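You operate a simulated robot arm through the tools that you are given. There is no shell and no other tool.

The job below is to be done with a simulated robot arm. You get a single attempt, and the scene is never put back.

## Task
Pile some things up. At the end: the grey lug plug from the top of the fitting bench is on the top of the flat steel plate, with the yellow small port cap from there on top of it and the trim weight on top of that; two of the fitted studs from the top of the fitting bench are on the top of the plank table; whatever was shut is shut again. Leave all else as you found it, and nothing knocked over. Set down upright: grey lug plug.

Only the result counts: the job must be done as asked and must still hold three seconds after the hand-in. Knocking over, shifting, dropping, spilling or breaking anything else fails it. Lids that push on must go on centred and level and be pressed home; caps that screw on are set level and turned clockwise until they are tight.

## Robot
A 6-joint arm with a two-finger parallel gripper, fixed in place. Base frame: the origin is at the foot of the arm, x ahead of it, y to its left, z up. Readings come in mm, rad, newtons and seconds.
With the tool pointing down near the work surface it reaches from about 360 to 760 mm from the base axis. Its first joint turns from -1.152 to 1.152 rad. Payload 2.45 kg.
The tool frame sits at the grasp point between the pads (the TCP): z along the fingers, y along the line on which they close. The tips reach 24 mm beyond it. Largest opening 68 mm; finger width 17, thickness 10; the body of the gripper, 40 by 70 mm, starts 41 mm behind the TCP.
Orientation is told as [roll, pitch, yaw] about the base's x, y, z axes, in that order, counted from this pose: with the fingers straight down and closing along the base's y, the tool's x points along the base's -x, its y along +y and its z along -z.

## Interface
- The arm moves only by the tool servo_tool. Its argument "rows" is a list of rows, each a list of 3 entries, a list of its own where there are three numbers: the turn, a rotation vector about the base's x, y, z in units of 60 degrees (1.0 is 60 degrees), then the shift along the base's x, y, z in units of 100 mm (1.0 is 100 mm), then the gripper command, from -1 (shut) to 1 (fully open), values between in proportion. In form: [[[wx, wy, wz], [tx, ty, tz], grip], ...]. A call has 1 to 20 rows; each row is the pose to reach, as a shift and turn from the pose commanded when the call began. A call with a number of a shift or a turn outside -1 to 1 is refused whole. Each row takes 0.2 s and may step no farther than 50 mm and 0.15 rad from the row before; otherwise, or with a gripper value out of range, the whole call is refused. Where a pose cannot be reached the arm comes as near as it can. A force on the tool above 40 N (or 10 N above the force at the start of the call, whichever is more), or a blocked arm, ends the call early, and 0.2 s more pass. Each finger travels about 108 mm/s and halts on what it meets, pressing with about 42 N; the grip force reading is that of the motor and also rises with nothing between the fingers. The clock runs only during rows and for 0.2 s after the last one: add rows that repeat a pose to give the fingers time. It gives the time, the measured TCP pose, the force on the tool (base axes), the opening and the grip force at its end, in the units of the frame above (readings bear some noise), with the torque about the TCP (base axes, N m) and any sound that the robot's microphone picked up.
- Cameras (640 x 400 px; columns grow to the right, rows downward): "scene" is fixed at [165.7, 414.9, 1456.7]; the picture's right is [-0.76, -0.65, 0.00], its down [-0.43, 0.50, -0.75] and it looks along [0.49, -0.57, -0.66] (base axes); focal length 242 px, centre (320, 200). "wrist" rides on the gripper at [84, 11, -75] in the tool frame; the picture's right is [-0.13, 0.99, 0.00], its down [-0.60, -0.08, -0.79] and it looks along [-0.79, -0.10, 0.61] (tool axes); focal length 251 px, centre (320, 200).
- grab_frame(camera): a new picture of that camera. It takes no simulated time.
- probe_pixels(camera, pixels): there is no depth. For up to 12 entries [column, row, z] of the newest picture of that camera ("zoom" is the newest enlarged one), the place [x, y] in the base frame at which the ray of that pixel passes the height z, good to about 2 mm. It takes no simulated time.
- enlarge(camera, box): a new picture of the part [left, top, right, bottom] of that camera's present view, enlarged. It takes no simulated time.
- finish_job(): hands the job in; it is judged then, once.

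Open the gripper and draw the arm clear of the work before you hand the job in, unless the task says otherwise.

The tools are called after "Call:" as name(argument=value, ...) on one line, values as JSON. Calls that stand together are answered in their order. servo_tool: Moves the arm, as the interface text tells. Its arguments: {"type":"object","properties":{"rows":{"type":"array"}},"required":["rows"]} The other tools are called the same way: grab_frame (camera) takes a picture; probe_pixels (camera, pixels) gives the place at which the rays of pixels pass given heights; enlarge (camera, box) takes an enlarged picture of a part of a camera's view; finish_job () hands the job in.

At the start:

```text
time_s: 0.0
tcp_pos: [502.4, -18.1, 1253.2]
orientation: [0.0, -0.001, 0.001]
contact_force: [-0.4, -0.6, 0.5]
torque: [-0.01, 0.01, 0.02]
gripper_width: 68.2
finger_force: 0.1
```

scene: 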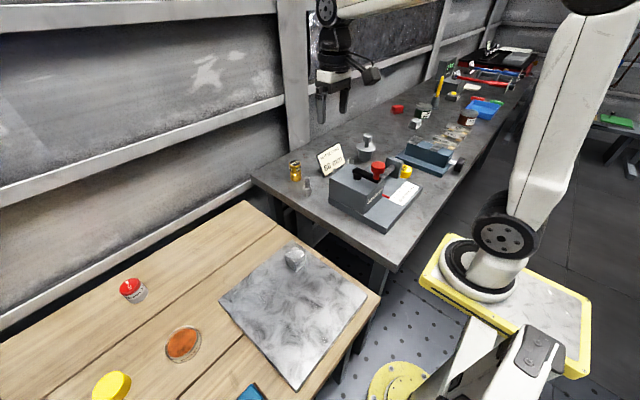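
wrist: 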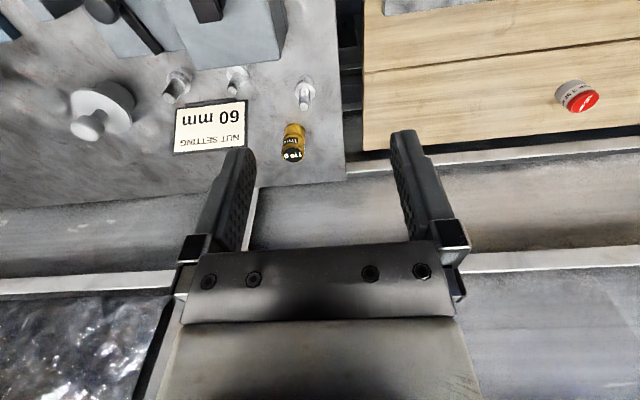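

I start by looking closely at the scene: the bench with its fixture around (380,180) and the plank table around (200,320).

Call:
enlarge(camera="scene", box=[250, 110, 450, 260])

Call:
enlarge(camera="scene", box=[60, 200, 400, 400])

Call:
enlarge(camera="scene", box=[370, 40, 560, 180])

Call:
grab_frame(camera="wrist")

```text
2.67 times, centred on (350, 185) of scene
```

zoom: 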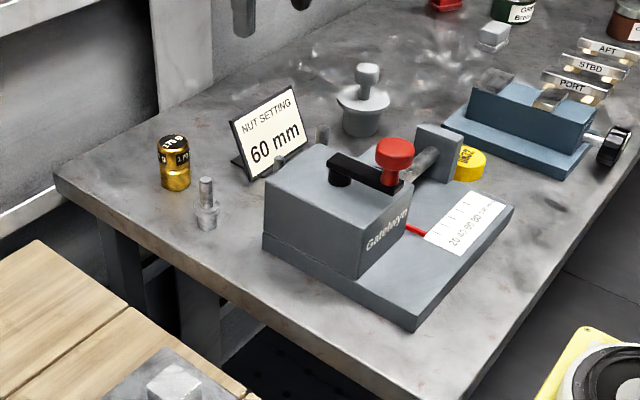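

```text
1.88 times, centred on (230, 300) of scene
```

zoom: 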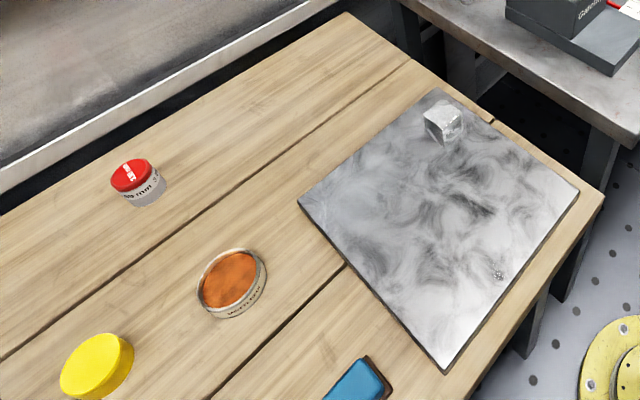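

```text
2.86 times, centred on (465, 110) of scene
```

zoom: 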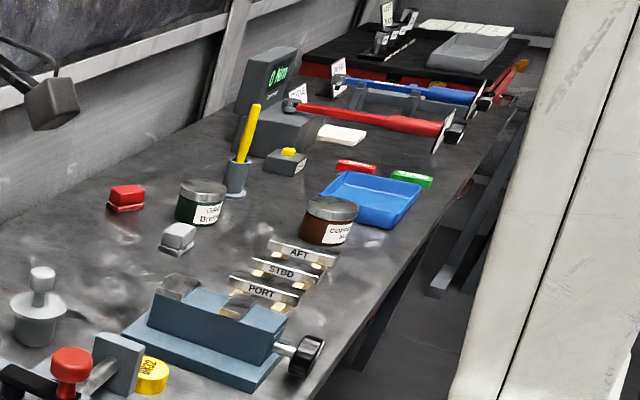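

```text
taken
```

wrist: 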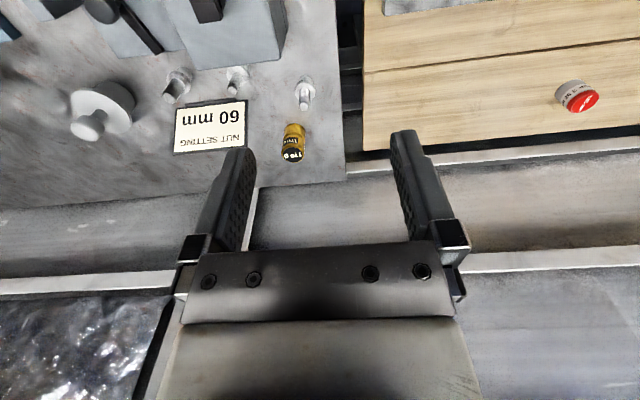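

The trim weight triangulates to about (730,-99,942), so the bench top lies near z≈920. I probe several scene pixels at candidate heights to map things.

Call:
grab_frame(camera="scene")

Call:
probe_pixels(camera="scene", pixels=[[295, 180, 920], [366, 160, 920], [307, 195, 920], [406, 177, 920], [384, 233, 920], [252, 180, 920], [396, 268, 920], [330, 165, 940], [293, 265, 900], [130, 297, 900], [240, 202, 900], [380, 297, 900]])

Call:
probe_pixels(camera="wrist", pixels=[[293, 160, 920], [305, 105, 920], [238, 90, 920], [172, 98, 920], [100, 130, 920], [577, 110, 900], [577, 110, 800], [365, 150, 900], [365, 150, 800], [345, 182, 920]])

```text
taken
```

scene: 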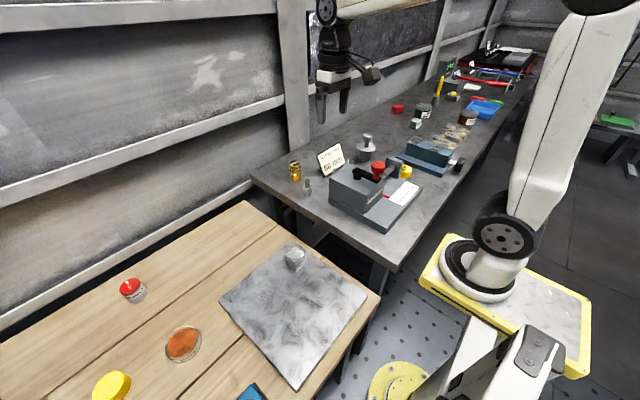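

```text
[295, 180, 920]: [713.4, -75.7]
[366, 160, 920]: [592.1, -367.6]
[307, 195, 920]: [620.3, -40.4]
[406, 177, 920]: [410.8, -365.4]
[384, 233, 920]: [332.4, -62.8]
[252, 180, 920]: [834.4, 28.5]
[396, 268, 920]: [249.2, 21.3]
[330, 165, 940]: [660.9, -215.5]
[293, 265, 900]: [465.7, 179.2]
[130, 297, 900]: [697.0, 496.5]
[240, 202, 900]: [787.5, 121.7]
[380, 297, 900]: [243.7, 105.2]
```

```text
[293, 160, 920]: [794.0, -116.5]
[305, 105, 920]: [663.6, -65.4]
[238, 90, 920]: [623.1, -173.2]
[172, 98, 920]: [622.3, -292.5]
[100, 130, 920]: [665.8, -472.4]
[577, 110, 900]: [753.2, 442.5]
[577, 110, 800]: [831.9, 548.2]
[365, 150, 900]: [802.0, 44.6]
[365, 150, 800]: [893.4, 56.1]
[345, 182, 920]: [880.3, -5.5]
```

The wrist picture is upside-down (its "down" is base up), so object feet are at the top of each item there. I re-probe with feet pixels to settle the surface heights.

Call:
enlarge(camera="wrist", box=[60, 0, 360, 190])

Call:
probe_pixels(camera="wrist", pixels=[[293, 127, 920], [304, 80, 920], [293, 127, 880], [304, 80, 880], [345, 182, 880], [572, 86, 880], [572, 86, 840], [365, 150, 880]])

Call:
probe_pixels(camera="scene", pixels=[[295, 180, 880], [307, 195, 880], [252, 180, 880], [136, 302, 880], [136, 302, 840], [244, 202, 880]])

```text
2.11 times, centred on (210, 95) of wrist
```

zoom: 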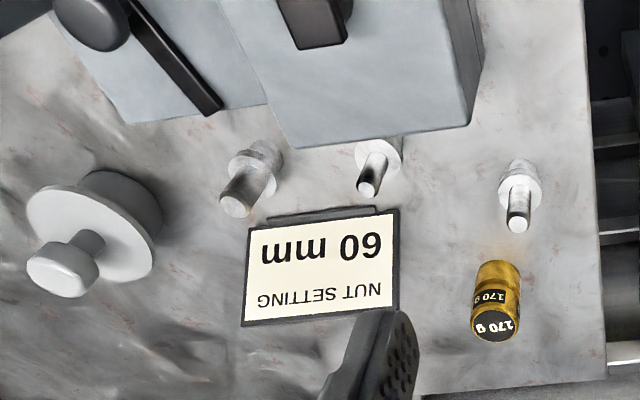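

```text
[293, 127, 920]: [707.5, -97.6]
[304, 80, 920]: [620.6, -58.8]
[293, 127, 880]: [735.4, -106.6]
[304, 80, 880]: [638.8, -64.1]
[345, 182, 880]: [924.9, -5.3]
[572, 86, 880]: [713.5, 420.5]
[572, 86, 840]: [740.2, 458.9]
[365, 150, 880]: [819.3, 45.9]
```

```text
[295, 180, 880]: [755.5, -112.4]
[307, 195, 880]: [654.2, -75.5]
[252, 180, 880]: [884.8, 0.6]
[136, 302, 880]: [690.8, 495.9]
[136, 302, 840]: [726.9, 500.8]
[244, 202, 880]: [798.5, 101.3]
```

Bench top is near z≈900 and the table top near z≈795. I move the wrist back and tilt it down by 30° to view the bench objects from above.

Call:
servo_tool(rows=[[[0, 0.125, 0], [-0.25, -0.25, -0.1], 1], [[0, 0.25, 0], [-0.5, -0.5, -0.2], 1], [[0, 0.375, 0], [-0.75, -0.75, -0.3], 1], [[0, 0.5, 0], [-1, -1, -0.4], 1], [[0, 0.5, 0], [-1, -1, -0.4], 1]])

Call:
servo_tool(rows=[[[0, 0, 0], [0, -0.4, 0], 1], [[0, 0, 0], [0, -0.8, 0], 1], [[0, 0, 0], [0, -0.8, 0], 1]])

Call:
grab_frame(camera="wrist")

Call:
grab_frame(camera="scene")

```text
time_s: 1.2
tcp_pos: [401.8, -119.0, 1213.7]
orientation: [0.001, 0.526, 0.002]
contact_force: [-0.5, -0.1, 0.0]
torque: [0.01, 0.0, -0.01]
gripper_width: 67.9
finger_force: 0.1
```

```text
time_s: 2.0
tcp_pos: [399.5, -199.6, 1212.4]
orientation: [0.0, 0.523, 0.001]
contact_force: [-0.7, 0.2, 0.7]
torque: [-0.01, 0.02, -0.02]
gripper_width: 68.1
finger_force: 0.1
```

```text
taken
```

wrist: 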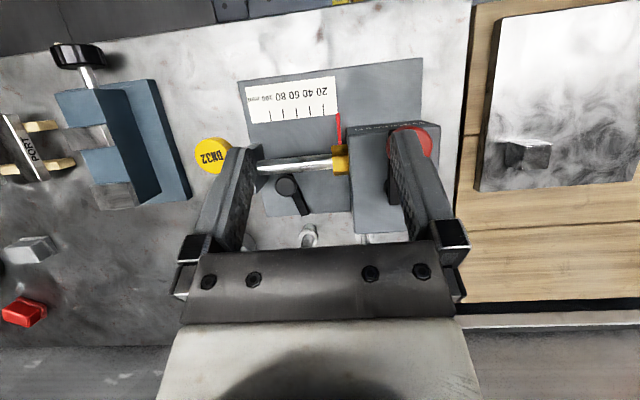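

```text
taken
```

scene: 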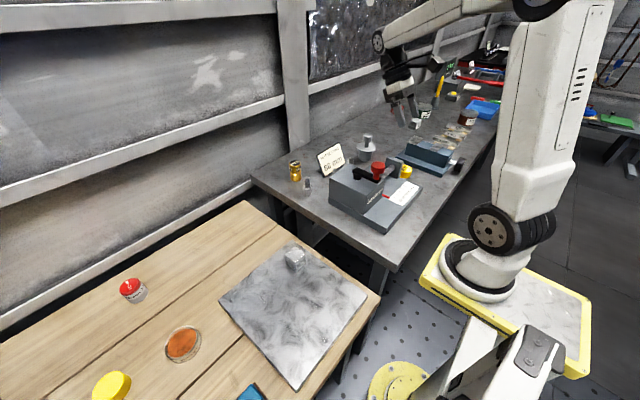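

The view shows the gauge device, the yellow DN32 cap at (213,155), and studs near (308,237). I enlarge for detail.

Call:
enlarge(camera="wrist", box=[180, 50, 450, 250])

Call:
enlarge(camera="wrist", box=[0, 0, 240, 150])

Call:
enlarge(camera="wrist", box=[0, 150, 240, 350])

Call:
enlarge(camera="wrist", box=[440, 0, 640, 220])

```text
2.00 times, centred on (315, 150) of wrist
```

zoom: 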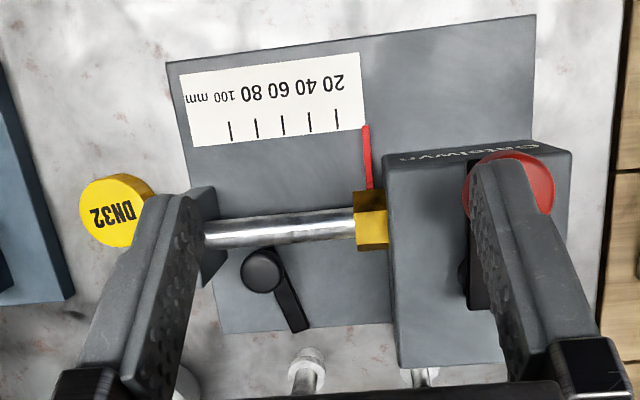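

```text
2.67 times, centred on (120, 75) of wrist
```

zoom: 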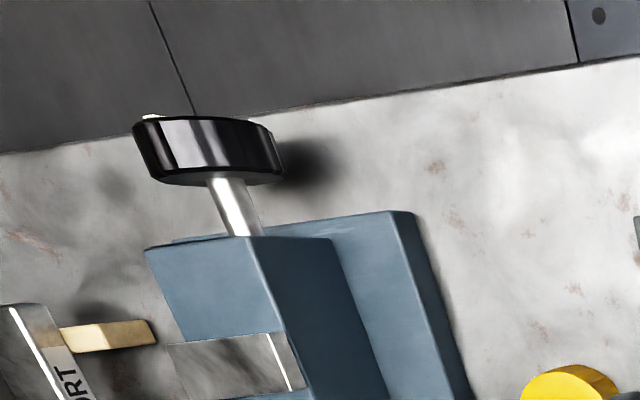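

```text
2.00 times, centred on (120, 250) of wrist
```

zoom: 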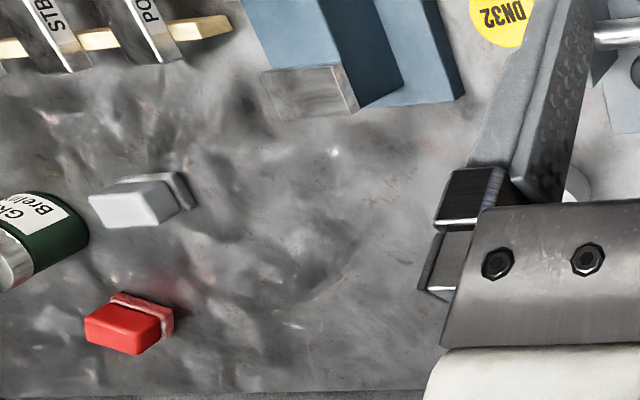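

```text
1.82 times, centred on (540, 110) of wrist
```

zoom: 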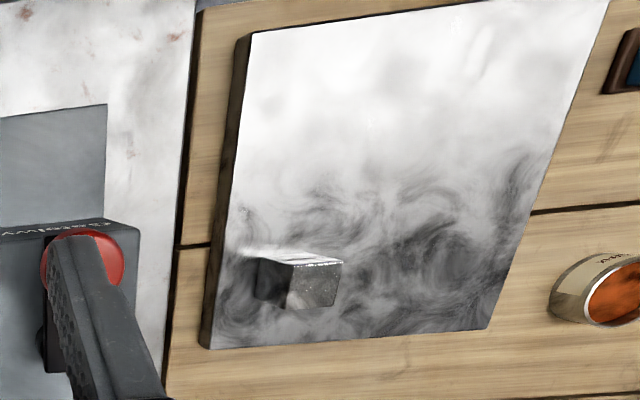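

I need closer looks at the studs, the round grey knobbed piece and the small red/grey blocks. I lower the tool and reduce the tilt.

Call:
servo_tool(rows=[[[0, -0.125, 0], [-0.1, -0.1, -0.2], 1], [[0, -0.25, 0], [-0.2, -0.2, -0.4], 1], [[0, -0.25, 0], [-0.3, -0.4, -0.6], 1], [[0, -0.25, 0], [-0.3, -0.4, -0.6], 1]])

Call:
grab_frame(camera="wrist")

```text
time_s: 3.0
tcp_pos: [370.2, -239.7, 1153.2]
orientation: [-0.001, 0.259, 0.003]
contact_force: [-0.9, -0.6, 0.4]
torque: [0.0, 0.05, 0.02]
gripper_width: 68.0
finger_force: 0.2
```

```text
taken
```

wrist: 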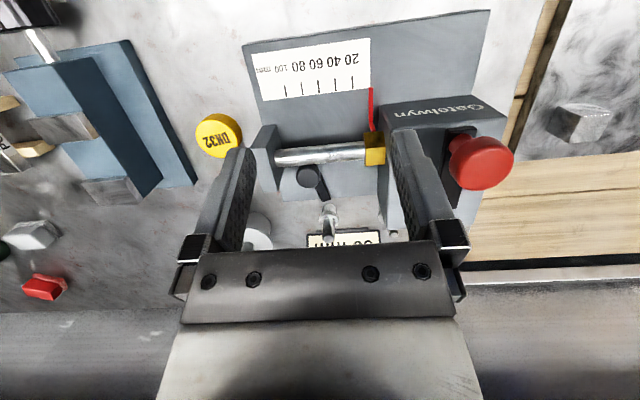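

The gripper hides the rear items; I move the tool forward in x so the studs and the round grey item fall in the upper half of the picture.

Call:
servo_tool(rows=[[[0, 0.1, 0], [0.4, 0.1, 0.1], 1], [[0, 0.2, 0], [0.7, 0.15, 0.1], 1], [[0, 0.25, 0], [1.0, 0.2, 0.1], 1], [[0, 0.25, 0], [1.0, 0.2, 0.1], 1]])

Call:
servo_tool(rows=[[[0, 0, 0], [0.4, 0, 0], 1], [[0, 0, 0], [0.8, 0, 0], 1], [[0, 0, 0], [0.8, 0, 0], 1]])

Call:
grab_frame(camera="wrist")

```text
time_s: 4.0
tcp_pos: [472.3, -216.7, 1160.4]
orientation: [0.001, 0.525, -0.001]
contact_force: [0.2, 0.3, -0.1]
torque: [0.0, 0.01, 0.0]
gripper_width: 67.8
finger_force: 0.0
```

```text
time_s: 4.8
tcp_pos: [553.8, -215.0, 1163.0]
orientation: [-0.001, 0.525, 0.003]
contact_force: [0.1, -0.6, 0.6]
torque: [0.03, -0.02, 0.0]
gripper_width: 67.9
finger_force: 0.0
```

```text
taken
```

wrist: 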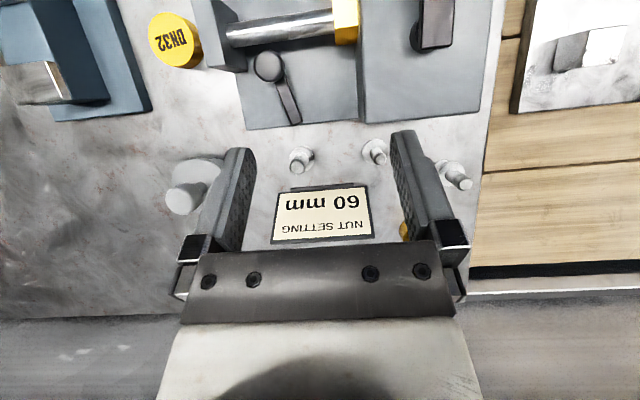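

Call:
enlarge(camera="wrist", box=[260, 130, 400, 250])

Call:
enlarge(camera="wrist", box=[390, 130, 510, 260])

Call:
enlarge(camera="wrist", box=[130, 130, 260, 260])

Call:
enlarge(camera="wrist", box=[130, 0, 370, 130])

```text
3.33 times, centred on (330, 190) of wrist
```

zoom: 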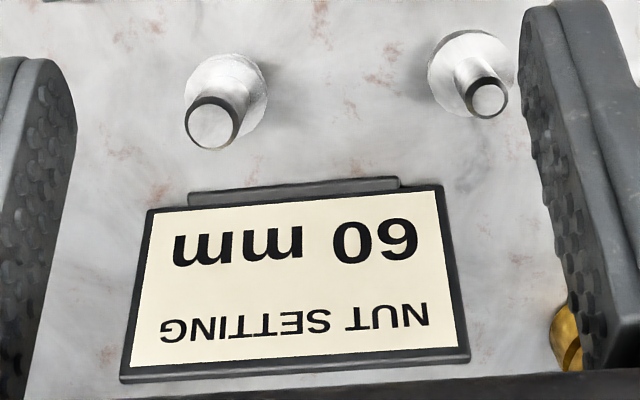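

```text
3.08 times, centred on (450, 195) of wrist
```

zoom: 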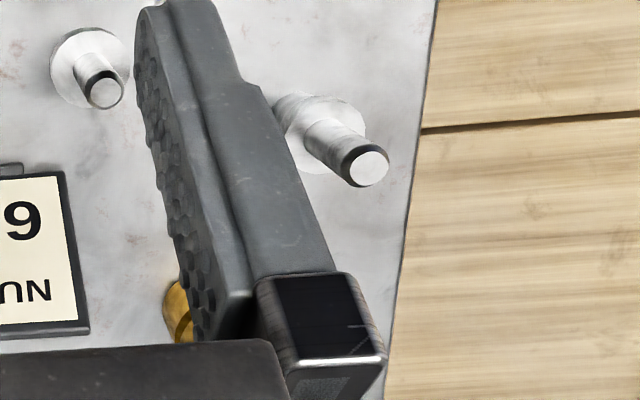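

```text
3.08 times, centred on (195, 195) of wrist
```

zoom: 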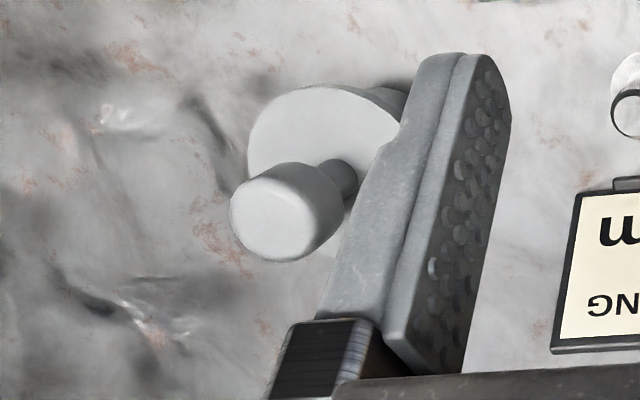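

```text
2.67 times, centred on (250, 65) of wrist
```

zoom: 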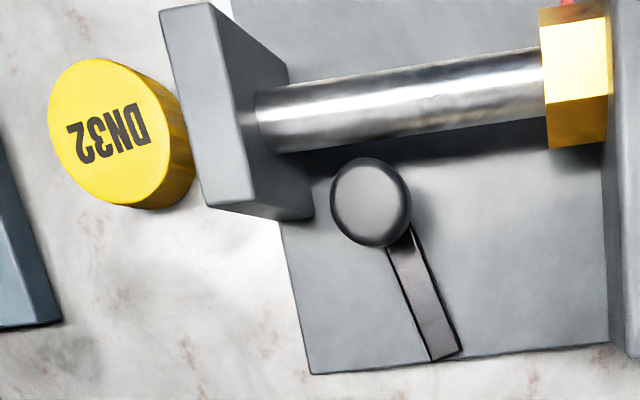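

I probe locations of the red/grey small blocks, the cap, the studs and the round grey item to plan a closer look.

Call:
probe_pixels(camera="wrist", pixels=[[300, 151, 905], [372, 145, 905], [450, 163, 905], [300, 168, 960], [459, 184, 960], [185, 198, 980], [205, 160, 900], [182, 40, 930], [305, 205, 940]])

Call:
probe_pixels(camera="scene", pixels=[[398, 110, 910], [415, 127, 905], [406, 175, 905], [367, 158, 903], [352, 160, 903], [295, 179, 903]])

```text
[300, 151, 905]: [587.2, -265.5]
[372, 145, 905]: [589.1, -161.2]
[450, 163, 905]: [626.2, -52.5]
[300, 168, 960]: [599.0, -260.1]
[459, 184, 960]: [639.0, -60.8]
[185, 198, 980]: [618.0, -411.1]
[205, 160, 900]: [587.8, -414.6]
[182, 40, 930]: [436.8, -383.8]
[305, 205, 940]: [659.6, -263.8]
```

```text
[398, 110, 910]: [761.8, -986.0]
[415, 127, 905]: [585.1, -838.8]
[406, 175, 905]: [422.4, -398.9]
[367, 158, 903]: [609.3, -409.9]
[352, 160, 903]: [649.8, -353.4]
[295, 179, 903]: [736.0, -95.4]
```

The rectangular blocks are beyond reach (r≈1020), so the grey lug plug is the round knobbed item at about (600,-412). I level the tool and yaw it toward the plug and cap for a closer look.

Call:
servo_tool(rows=[[[0, -0.125, 0], [-0.1, -0.2, 0], 1], [[0, -0.25, 0], [-0.2, -0.4, 0], 1], [[0, -0.375, 0], [-0.3, -0.7, 0], 1], [[0, -0.5, 0], [-0.4, -1, 0], 1], [[0, -0.5, 0], [-0.4, -1, 0], 1]])

Call:
servo_tool(rows=[[[0, 0, -0.14], [0, -0.1, -0.2], 1], [[0, 0, -0.28], [0, -0.2, -0.4], 1], [[0, 0, -0.42], [0, -0.3, -0.5], 1], [[0, 0, -0.56], [0, -0.4, -0.6], 1], [[0, 0, -0.56], [0, -0.4, -0.6], 1]])

Call:
grab_frame(camera="wrist")

```text
time_s: 6.0
tcp_pos: [513.4, -316.3, 1161.0]
orientation: [0.0, -0.003, 0.002]
contact_force: [-0.7, 0.3, 0.5]
torque: [0.0, -0.02, 0.04]
gripper_width: 68.1
finger_force: 0.1
```

```text
time_s: 7.2
tcp_pos: [513.3, -356.8, 1103.4]
orientation: [0.0, -0.001, -0.589]
contact_force: [-0.2, 1.0, -0.2]
torque: [0.0, 0.03, 0.04]
gripper_width: 68.2
finger_force: 0.0
```

```text
taken
```

wrist: 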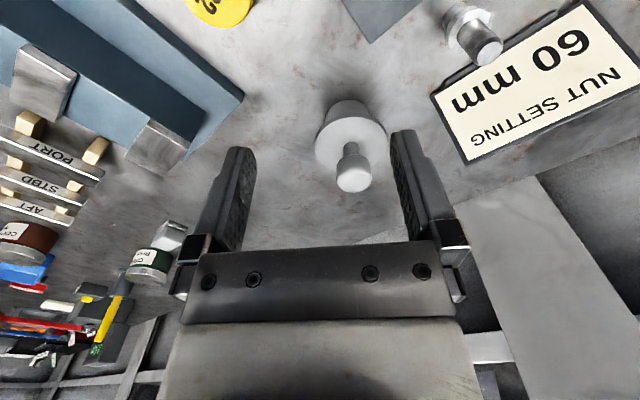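

The plug is clear at (350,145): a tapered body, a wide flange, a stem and a knob. I enlarge it and take pixel probes.

Call:
enlarge(camera="wrist", box=[290, 80, 410, 210])

Call:
probe_pixels(camera="zoom", pixels=[[320, 100, 902], [320, 330, 980], [320, 330, 970], [320, 330, 960], [320, 330, 990]])

Call:
enlarge(camera="scene", box=[340, 120, 420, 190])

```text
3.08 times, centred on (350, 145) of wrist
```

zoom: 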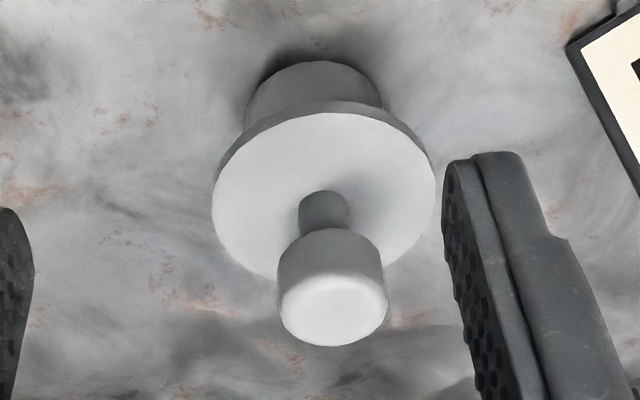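

```text
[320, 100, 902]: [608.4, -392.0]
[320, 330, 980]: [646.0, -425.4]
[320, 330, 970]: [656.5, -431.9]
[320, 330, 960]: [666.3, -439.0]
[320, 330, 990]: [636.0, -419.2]
```

```text
5.71 times, centred on (380, 155) of scene
```

zoom: 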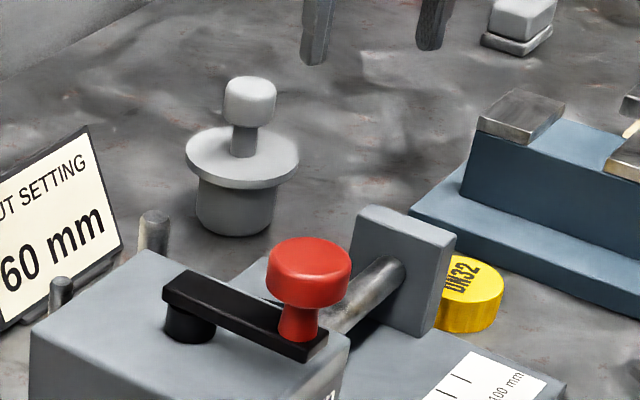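

I probe the knob top and flange in both cameras to triangulate the plug's heights.

Call:
grab_frame(camera="scene")

Call:
probe_pixels(camera="scene", pixels=[[367.6, 135.7, 980], [367.6, 135.7, 1000], [365.1, 157.5, 903], [365.1, 157.5, 895], [366.4, 147.8, 940], [366.4, 147.8, 950]])

Call:
probe_pixels(camera="wrist", pixels=[[354.2, 180.7, 980], [354.2, 180.7, 1000], [351.3, 143.4, 940], [351.3, 143.4, 950], [315, 145, 940], [391, 145, 940]])

Call:
enlarge(camera="wrist", box=[400, 0, 640, 170])

```text
taken
```

scene: 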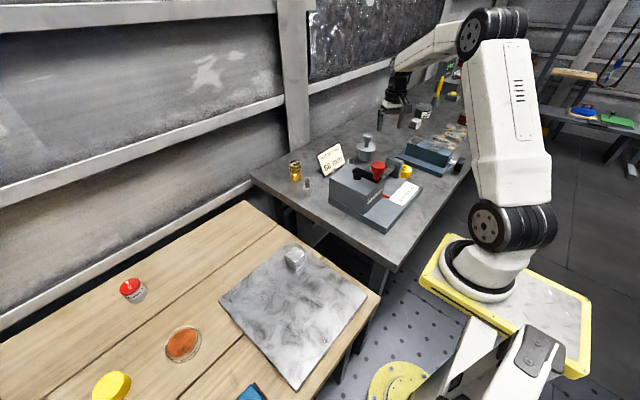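

```text
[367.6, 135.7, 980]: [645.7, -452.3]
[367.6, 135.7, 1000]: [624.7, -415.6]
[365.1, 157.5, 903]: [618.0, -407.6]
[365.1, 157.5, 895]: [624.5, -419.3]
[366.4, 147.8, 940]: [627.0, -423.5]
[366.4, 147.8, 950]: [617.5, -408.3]
```

```text
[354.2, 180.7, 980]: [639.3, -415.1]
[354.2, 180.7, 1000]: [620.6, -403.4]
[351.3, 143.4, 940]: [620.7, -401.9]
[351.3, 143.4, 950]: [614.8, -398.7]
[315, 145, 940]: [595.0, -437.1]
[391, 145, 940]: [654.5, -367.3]
```

```text
2.35 times, centred on (520, 85) of wrist
```

zoom: 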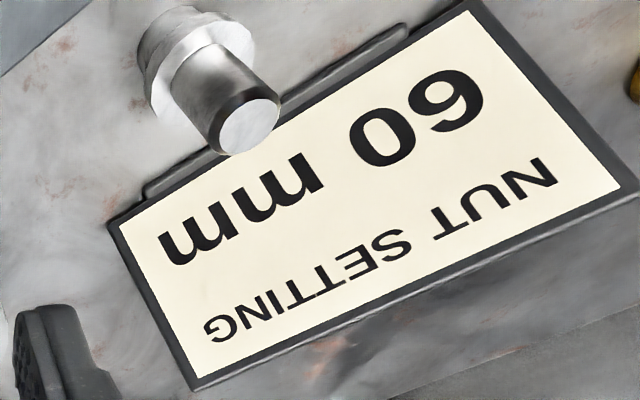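

Plug: foot ≈ (616,-404), flange top z≈950, knob top z≈1003. Now I map the table: plate corners and free spots at z≈800.

Call:
probe_pixels(camera="scene", pixels=[[293, 243, 805], [219, 298, 805], [295, 391, 805], [367, 297, 805], [294, 270, 805], [246, 201, 795], [380, 296, 795], [136, 302, 795], [183, 360, 795], [112, 398, 795], [250, 390, 800], [230, 240, 795]])

Call:
probe_pixels(camera="scene", pixels=[[293, 243, 815], [219, 298, 815], [295, 391, 815], [367, 297, 815], [170, 270, 795], [200, 240, 795], [200, 310, 795], [280, 225, 795]])

```text
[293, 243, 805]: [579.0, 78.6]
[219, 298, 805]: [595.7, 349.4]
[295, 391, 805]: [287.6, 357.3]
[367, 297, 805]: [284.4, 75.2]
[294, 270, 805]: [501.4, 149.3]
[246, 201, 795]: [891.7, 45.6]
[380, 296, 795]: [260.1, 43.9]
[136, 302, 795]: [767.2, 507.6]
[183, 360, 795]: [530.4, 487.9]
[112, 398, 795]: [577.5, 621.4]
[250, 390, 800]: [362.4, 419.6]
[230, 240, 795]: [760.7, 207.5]
```

```text
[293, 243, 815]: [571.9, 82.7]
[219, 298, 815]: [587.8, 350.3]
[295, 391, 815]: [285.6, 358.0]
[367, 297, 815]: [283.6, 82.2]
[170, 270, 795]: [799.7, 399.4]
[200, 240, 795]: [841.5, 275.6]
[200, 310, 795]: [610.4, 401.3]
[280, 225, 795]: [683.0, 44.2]
```

Plate spans roughly x 285–590, y 77–352 with the cube near (500,145). Next I look at the yellow cap closer: retreat toward base and yaw slightly more.

Call:
servo_tool(rows=[[[0, 0, -0.05], [-0.4, 0.1, 0], 1], [[0, 0, -0.1], [-0.8, 0.3, 0], 1], [[0, 0, -0.15], [-1, 0.5, 0], 1], [[0, 0, -0.15], [-1, 0.5, 0], 1]])

Call:
grab_frame(camera="wrist")

```text
time_s: 8.2
tcp_pos: [412.1, -307.7, 1101.1]
orientation: [0.0, -0.002, -0.744]
contact_force: [0.7, -0.2, 0.3]
torque: [0.0, 0.0, -0.01]
gripper_width: 68.0
finger_force: 0.0
```

```text
taken
```

wrist: 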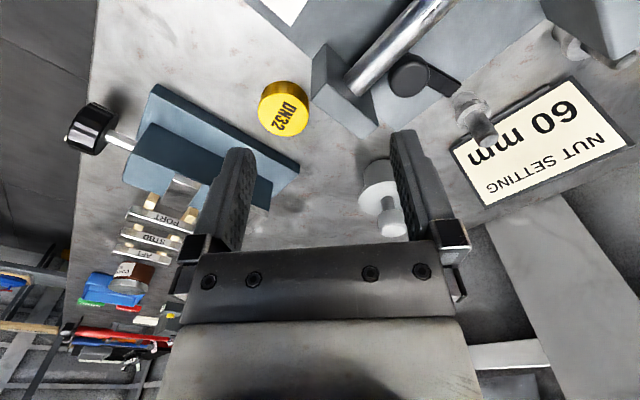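

Call:
enlarge(camera="wrist", box=[230, 50, 350, 160])

Call:
probe_pixels(camera="wrist", pixels=[[285, 115, 920], [285, 115, 930], [259, 115, 925], [310, 115, 925], [283, 81, 903], [287, 139, 925], [311, 66, 903], [375, 139, 903], [298, 173, 903], [231, 197, 903]])

Call:
enlarge(camera="scene", box=[380, 150, 440, 200])

```text
3.64 times, centred on (290, 105) of wrist
```

zoom: 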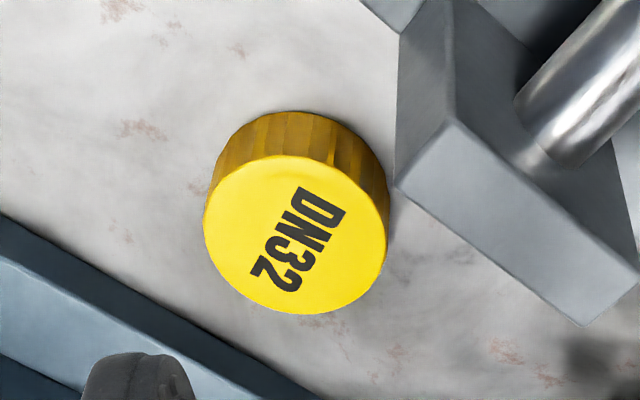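

```text
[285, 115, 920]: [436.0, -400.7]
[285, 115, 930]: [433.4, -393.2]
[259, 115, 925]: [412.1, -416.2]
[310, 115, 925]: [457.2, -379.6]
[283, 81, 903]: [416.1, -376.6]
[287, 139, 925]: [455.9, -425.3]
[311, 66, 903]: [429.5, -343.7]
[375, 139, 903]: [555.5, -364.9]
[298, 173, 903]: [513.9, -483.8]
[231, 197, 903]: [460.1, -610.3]
```

```text
8.00 times, centred on (410, 175) of scene
```

zoom: 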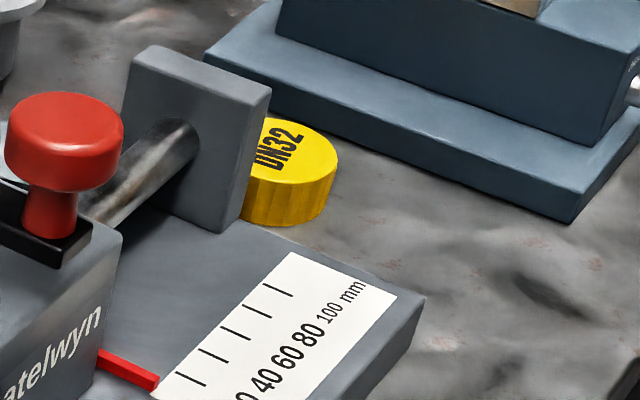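

I triangulate the heights of the device's end plate corner (wrist (311,101), scene (404,161)), the red knob and the blue vise, since the fingers must fit around the cap between them.

Call:
probe_pixels(camera="wrist", pixels=[[311.2, 100.9, 960], [311.2, 100.9, 980], [311.2, 100.9, 1000], [361.4, 139.3, 960], [361.4, 139.3, 980], [361.4, 139.3, 1000]])

Call:
probe_pixels(camera="scene", pixels=[[404, 161, 960], [404, 161, 980], [404, 161, 1000], [388.5, 155.5, 960], [388.5, 155.5, 980], [388.5, 155.5, 1000]])

Call:
enlarge(camera="wrist", box=[60, 70, 310, 220])

Call:
enlarge(camera="scene", box=[390, 120, 480, 180])

```text
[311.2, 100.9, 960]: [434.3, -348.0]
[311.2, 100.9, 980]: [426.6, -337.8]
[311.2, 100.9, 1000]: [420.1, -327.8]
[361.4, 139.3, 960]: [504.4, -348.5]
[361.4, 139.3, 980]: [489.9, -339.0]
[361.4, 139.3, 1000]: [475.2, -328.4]
```

```text
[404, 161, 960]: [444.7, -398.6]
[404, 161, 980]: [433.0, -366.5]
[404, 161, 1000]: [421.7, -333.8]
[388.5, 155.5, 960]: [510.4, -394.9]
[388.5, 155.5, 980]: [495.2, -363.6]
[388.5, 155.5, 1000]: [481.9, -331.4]
```

```text
2.56 times, centred on (185, 145) of wrist
```

zoom: 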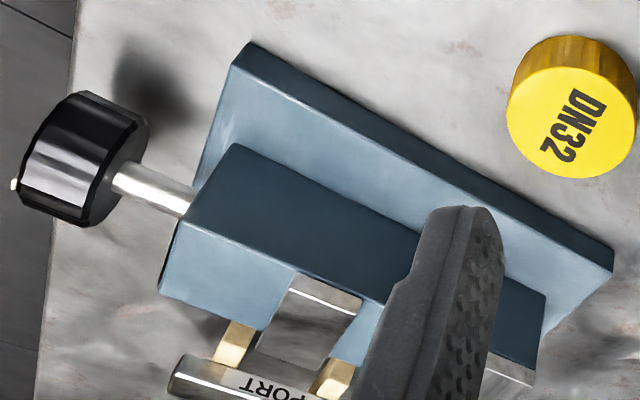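

```text
6.67 times, centred on (435, 150) of scene
```

zoom: 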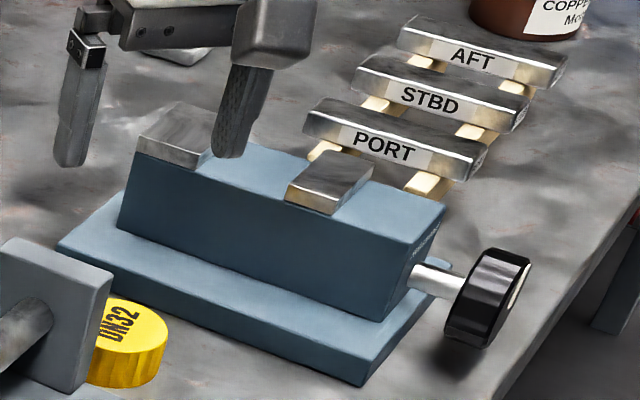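

The end plate's face is at y≈-330 up to z≈1002, so the gap to the cap (edge y≈-366) is fine. I probe the vise's base edge next.

Call:
probe_pixels(camera="wrist", pixels=[[157.7, 83.3, 903], [157.7, 83.3, 925], [299, 170.4, 903], [299, 170.4, 925], [300, 162, 903], [228, 125, 925], [247, 128, 903], [283.4, 114.6, 927], [283.4, 80, 903]])

Call:
probe_pixels(camera="scene", pixels=[[395.3, 157, 920], [443, 170.5, 920], [424.5, 177.4, 903], [425, 175, 903], [413.5, 174, 925]])

```text
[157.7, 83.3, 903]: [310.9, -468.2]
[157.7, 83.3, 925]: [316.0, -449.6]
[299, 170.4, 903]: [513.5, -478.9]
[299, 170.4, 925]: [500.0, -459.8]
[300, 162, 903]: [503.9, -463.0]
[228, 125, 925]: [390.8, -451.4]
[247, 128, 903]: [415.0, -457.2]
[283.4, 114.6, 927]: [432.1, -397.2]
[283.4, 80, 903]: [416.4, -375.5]
```

```text
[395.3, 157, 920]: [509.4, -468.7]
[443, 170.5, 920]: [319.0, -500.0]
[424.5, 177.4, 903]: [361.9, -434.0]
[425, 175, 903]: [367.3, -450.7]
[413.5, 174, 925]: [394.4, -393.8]
```

Gaps around the cap are adequate. First the plug: I move above it at (617,-404) at safe height with a radial yaw of about -0.58 rad.

Call:
servo_tool(rows=[[[0, 0, 0.05], [0.4, -0.1, 0], 1], [[0, 0, 0.1], [0.7, -0.4, 0.0], 1], [[0, 0, 0.157], [1, -0.7, 0], 1], [[0, 0, 0.157], [1, -0.7, 0], 1]])

Call:
servo_tool(rows=[[[0, 0, 0], [0.4, -0.13, 0], 1], [[0, 0, 0], [0.8, -0.2, 0], 1], [[0, 0, 0], [1, -0.26, 0], 1], [[0, 0, 0], [1, -0.26, 0], 1]])

Call:
grab_frame(camera="wrist")

```text
time_s: 9.2
tcp_pos: [515.0, -377.3, 1103.0]
orientation: [-0.001, -0.001, -0.576]
contact_force: [-0.6, -0.3, -0.5]
torque: [-0.04, 0.01, 0.03]
gripper_width: 67.9
finger_force: 0.0
```

```text
time_s: 10.2
tcp_pos: [615.1, -403.2, 1102.8]
orientation: [-0.001, -0.001, -0.578]
contact_force: [-0.6, 0.3, 0.2]
torque: [-0.01, 0.0, -0.02]
gripper_width: 68.0
finger_force: 0.0
```

```text
taken
```

wrist: 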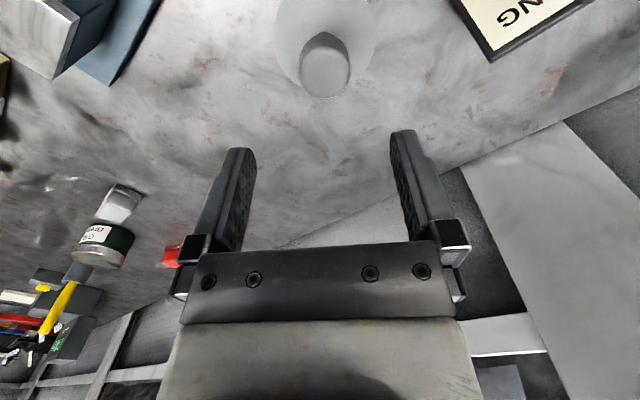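

The knob top shows at (326,73), almost exactly at the expected (320,75). I check with an enlargement before descending.

Call:
enlarge(camera="wrist", box=[260, 0, 400, 120])

Call:
probe_pixels(camera="wrist", pixels=[[326, 73, 1003], [320, 75, 1003], [302, 73, 1003], [350, 73, 1003]])

```text
3.33 times, centred on (330, 60) of wrist
```

zoom: 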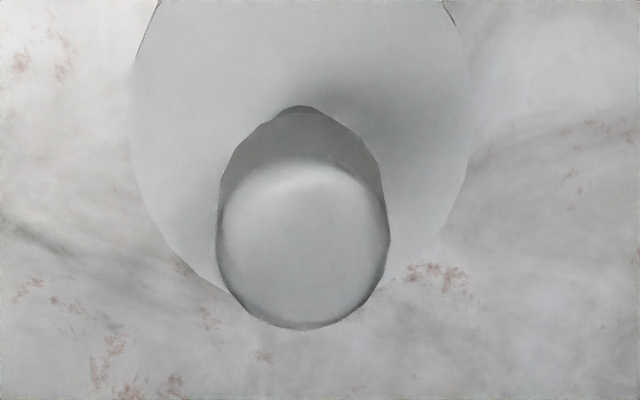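

```text
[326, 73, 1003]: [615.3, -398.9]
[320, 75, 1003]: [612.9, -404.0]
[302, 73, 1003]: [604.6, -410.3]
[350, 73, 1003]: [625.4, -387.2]
```

Knob centre is about (615,-399.5). I shift +3.7 mm in y and descend to just above, then to grip height z≈990.

Call:
servo_tool(rows=[[[0, 0, 0], [0, 0.037, -0.2], 1], [[0, 0, 0], [0, 0.037, -0.5], 1], [[0, 0, 0], [0, 0.037, -0.7], 1], [[0, 0, 0], [0, 0.037, -0.7], 1]])

Call:
grab_frame(camera="wrist")

Call:
enlarge(camera="scene", box=[330, 90, 430, 170])

```text
time_s: 11.2
tcp_pos: [612.3, -399.2, 1033.0]
orientation: [0.0, -0.001, -0.577]
contact_force: [-0.3, 0.0, -1.0]
torque: [0.0, -0.03, -0.01]
gripper_width: 68.3
finger_force: 0.1
```

```text
taken
```

wrist: 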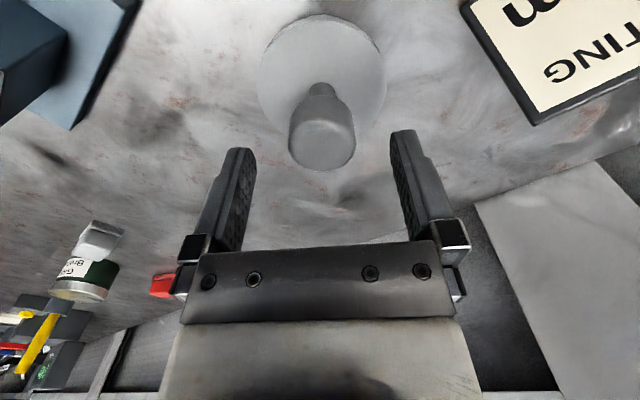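

```text
5.00 times, centred on (380, 130) of scene
```

zoom: 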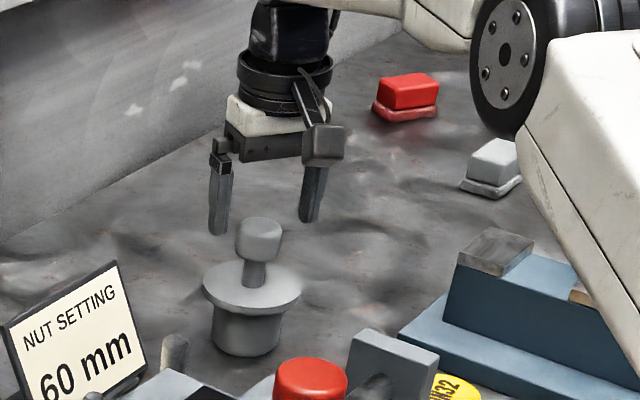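

Knob remains centred (column ≈322), slightly outward by ~4 mm. I descend to z≈990 with a small outward shift and close the gripper.

Call:
servo_tool(rows=[[[0, 0, 0], [0.03, -0.015, -0.2], 1], [[0, 0, 0], [0.03, -0.015, -0.43], 1], [[0, 0, 0], [0.03, -0.015, -0.43], 1]])

Call:
grab_frame(camera="wrist")

```text
time_s: 12.0
tcp_pos: [616.2, -401.6, 989.6]
orientation: [-0.001, -0.004, -0.577]
contact_force: [-1.0, -0.6, -0.1]
torque: [0.0, -0.02, 0.0]
gripper_width: 67.8
finger_force: 0.1
```

```text
taken
```

wrist: 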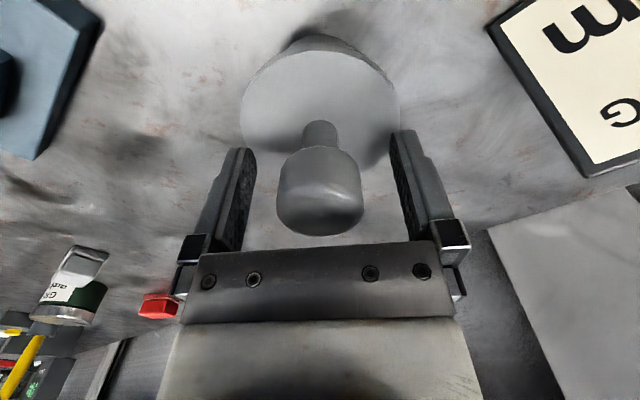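

The knob sits between the pads at (320,195). I close the gripper on it.

Call:
servo_tool(rows=[[[0, 0, 0], [0, 0, 0], -1], [[0, 0, 0], [0, 0, 0], -1], [[0, 0, 0], [0, 0, 0], -1]])

Call:
servo_tool(rows=[[[0, 0, 0], [0, 0, 0.05], -1], [[0, 0, 0], [0, 0, 0.2], -1], [[0, 0, 0], [0, 0, 0.2], -1]])

Call:
grab_frame(camera="wrist")

Call:
enlarge(camera="scene", box=[330, 90, 430, 170])

```text
time_s: 12.8
tcp_pos: [615.7, -401.2, 989.7]
orientation: [0.0, 0.0, -0.579]
contact_force: [0.0, 0.3, 0.2]
torque: [-0.01, -0.01, 0.02]
gripper_width: 35.0
finger_force: 42.2
```

```text
time_s: 13.6
tcp_pos: [615.3, -400.1, 1008.6]
orientation: [-0.001, -0.002, -0.576]
contact_force: [-0.1, -0.1, -2.3]
torque: [0.01, -0.03, -0.02]
gripper_width: 35.0
finger_force: 41.9
```

```text
taken
```

wrist: 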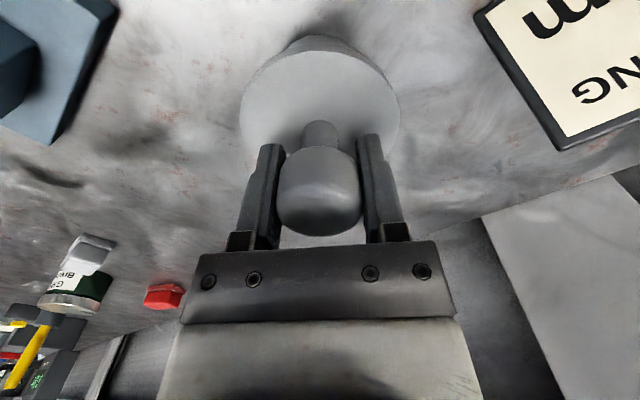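

```text
5.00 times, centred on (380, 130) of scene
```

zoom: 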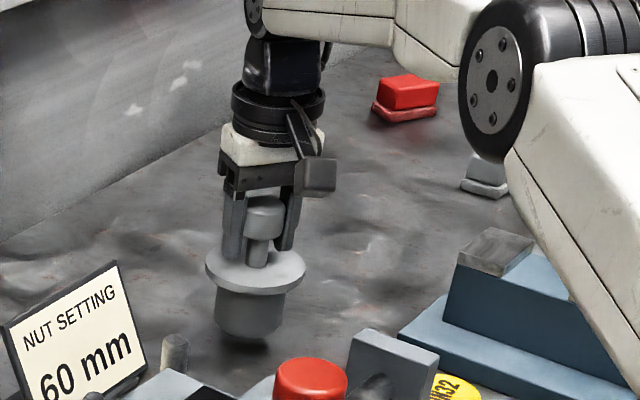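

The plug is lifted (35 mm grip, about 2.3 N load). I raise it well clear and then swing it over toward the table.

Call:
servo_tool(rows=[[[0, 0, 0], [0, 0, 0.33], -1], [[0, 0, 0], [0, 0, 0.67], -1], [[0, 0, 0], [0, 0, 1], -1], [[0, 0, 0], [0, 0, 1], -1]])

Call:
servo_tool(rows=[[[0, 0, 0.04], [-0.05, 0.2, 0.25], -1], [[0, 0, 0.08], [-0.1, 0.45, 0.5], -1], [[0, 0, 0.12], [-0.2, 0.75, 0.75], -1], [[0, 0, 0.16], [-0.3, 1.0, 0.75], -1]])

Call:
servo_tool(rows=[[[0, 0, 0.06], [-0.1, 0.33, 0], -1], [[0, 0, 0.12], [-0.2, 0.67, 0], -1], [[0, 0, 0.18], [-0.3, 1.0, 0], -1]])

Call:
servo_tool(rows=[[[0, 0, 0.06], [-0.1, 0.33, 0], -1], [[0, 0, 0.12], [-0.2, 0.67, 0], -1], [[0, 0, 0.18], [-0.3, 1.0, 0], -1]])

Call:
grab_frame(camera="scene")

```text
time_s: 14.6
tcp_pos: [615.4, -403.0, 1110.2]
orientation: [0.0, 0.002, -0.578]
contact_force: [0.5, 0.4, -2.3]
torque: [-0.01, 0.01, -0.01]
gripper_width: 34.6
finger_force: 41.8
```

```text
time_s: 15.6
tcp_pos: [586.3, -301.7, 1186.3]
orientation: [0.002, -0.003, -0.41]
contact_force: [-0.2, 0.6, -1.4]
torque: [-0.01, 0.0, -0.02]
gripper_width: 34.9
finger_force: 41.9
```

```text
time_s: 16.4
tcp_pos: [558.2, -202.5, 1184.5]
orientation: [0.0, 0.0, -0.222]
contact_force: [0.7, 1.0, -1.7]
torque: [0.01, 0.03, 0.01]
gripper_width: 34.5
finger_force: 41.8
```

```text
time_s: 17.2
tcp_pos: [526.0, -100.4, 1185.5]
orientation: [0.001, -0.002, -0.03]
contact_force: [-0.7, -0.2, -1.0]
torque: [-0.02, -0.02, -0.03]
gripper_width: 35.0
finger_force: 42.4
```

```text
taken
```

scene: 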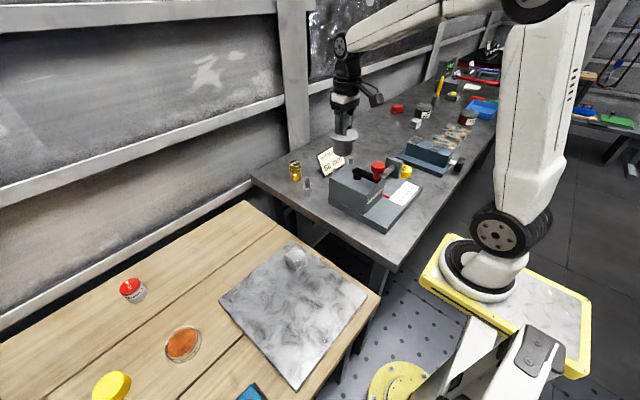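

The plug travels well. I continue toward the plate at about (430,240).

Call:
servo_tool(rows=[[[0, 0, 0.06], [-0.1, 0.33, 0], -1], [[0, 0, 0.12], [-0.2, 0.67, 0], -1], [[0, 0, 0.18], [-0.3, 1.0, 0], -1]])

Call:
servo_tool(rows=[[[0, 0, 0.06], [-0.1, 0.33, 0], -1], [[0, 0, 0.12], [-0.2, 0.67, 0], -1], [[0, 0, 0.18], [-0.3, 1.0, 0], -1]])

Call:
servo_tool(rows=[[[0, 0, 0.06], [-0.1, 0.33, 0], -1], [[0, 0, 0.12], [-0.2, 0.67, 0], -1], [[0, 0, 0.12], [-0.3, 1.0, 0], -1]])

Call:
grab_frame(camera="scene")

Call:
grab_frame(camera="wrist")

```text
time_s: 18.0
tcp_pos: [494.2, -0.3, 1183.4]
orientation: [-0.001, 0.0, 0.155]
contact_force: [-1.0, -0.1, -2.0]
torque: [-0.03, 0.0, 0.0]
gripper_width: 34.7
finger_force: 41.8
```

```text
time_s: 18.8
tcp_pos: [465.8, 100.1, 1182.7]
orientation: [0.0, 0.002, 0.343]
contact_force: [0.2, -0.1, -1.6]
torque: [0.0, 0.01, -0.02]
gripper_width: 34.8
finger_force: 42.3
```

```text
time_s: 19.6
tcp_pos: [436.6, 201.4, 1183.1]
orientation: [-0.001, -0.003, 0.469]
contact_force: [-0.4, -0.9, -1.4]
torque: [-0.04, 0.02, 0.0]
gripper_width: 34.8
finger_force: 41.8
```

```text
taken
```

scene: 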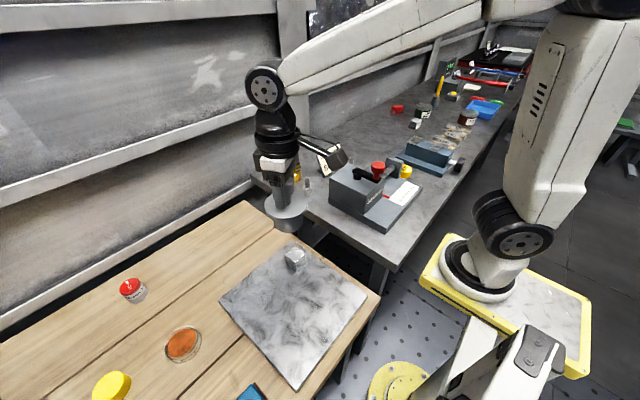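

```text
taken
```

wrist: 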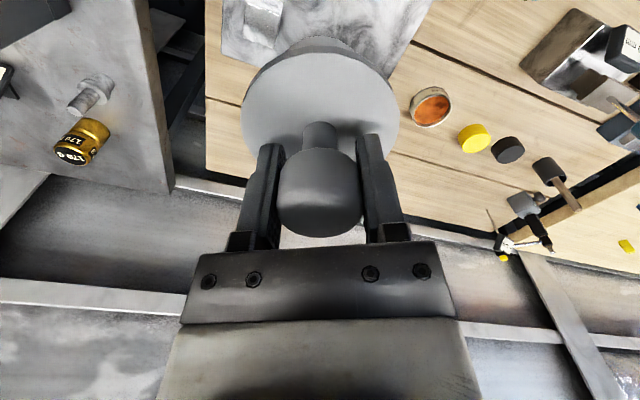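

The wrist picture shows more table items at right, including a grey square near (570,45). I enlarge it to be sure which is the flat steel plate.

Call:
enlarge(camera="wrist", box=[400, 0, 640, 200])

Call:
probe_pixels(camera="wrist", pixels=[[570, 50, 800], [470, 140, 800], [265, 30, 810], [430, 120, 800]])

```text
2.00 times, centred on (520, 100) of wrist
```

zoom: 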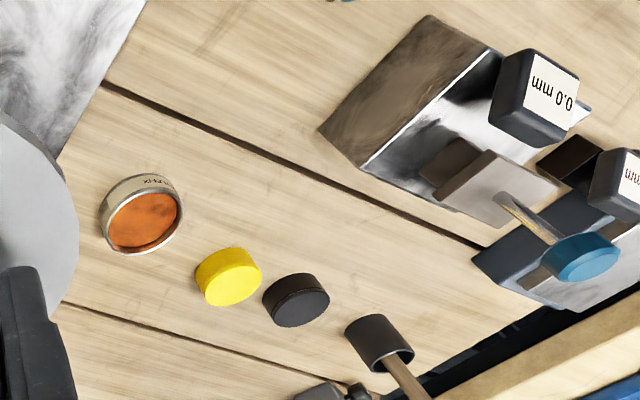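

```text
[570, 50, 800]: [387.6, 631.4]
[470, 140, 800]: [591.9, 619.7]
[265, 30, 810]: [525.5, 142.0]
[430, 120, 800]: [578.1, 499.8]
```

That is an indicator stand; the flat steel plate is the one at left. I move above (430,240) and lower the plug stepwise.

Call:
servo_tool(rows=[[[0, 0, 0], [-0.07, 0.39, 0], -1], [[0, 0, 0], [-0.07, 0.39, -0.33], -1], [[0, 0, 0], [-0.07, 0.39, -0.67], -1], [[0, 0, 0], [-0.07, 0.39, -1], -1]])

Call:
servo_tool(rows=[[[0, 0, 0], [0, 0, -0.33], -1], [[0, 0, 0], [0, 0, -0.67], -1], [[0, 0, 0], [0, 0, -1], -1], [[0, 0, 0], [0, 0, -1], -1]])

Call:
grab_frame(camera="scene")

Call:
grab_frame(camera="wrist")

```text
time_s: 20.6
tcp_pos: [429.0, 238.6, 1085.1]
orientation: [0.0, -0.001, 0.469]
contact_force: [0.1, 0.0, -2.0]
torque: [-0.02, 0.03, 0.01]
gripper_width: 34.5
finger_force: 41.5
```

```text
time_s: 21.6
tcp_pos: [428.8, 235.1, 984.4]
orientation: [0.001, 0.001, 0.47]
contact_force: [-0.9, -0.5, -1.5]
torque: [-0.03, -0.01, 0.0]
gripper_width: 34.9
finger_force: 41.9
```

```text
taken
```

scene: 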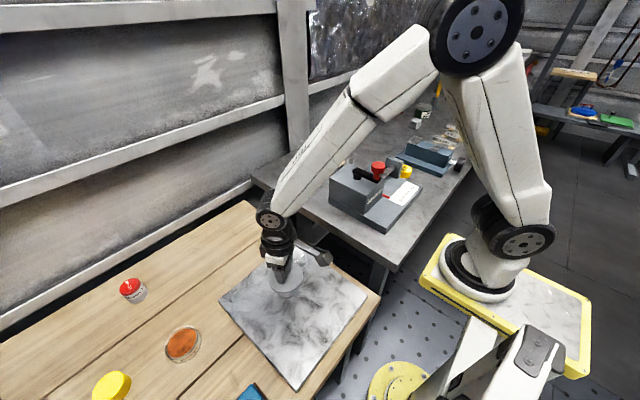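

```text
taken
```

wrist: 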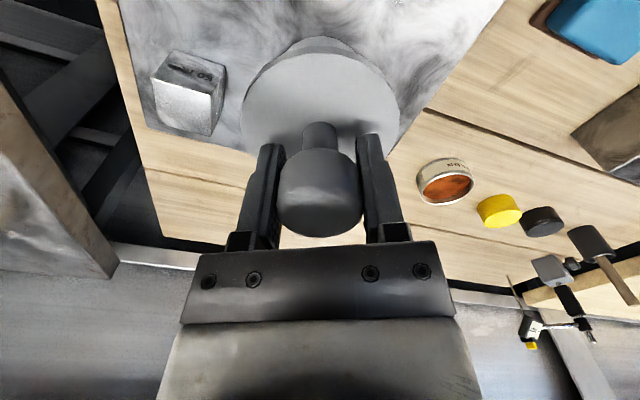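

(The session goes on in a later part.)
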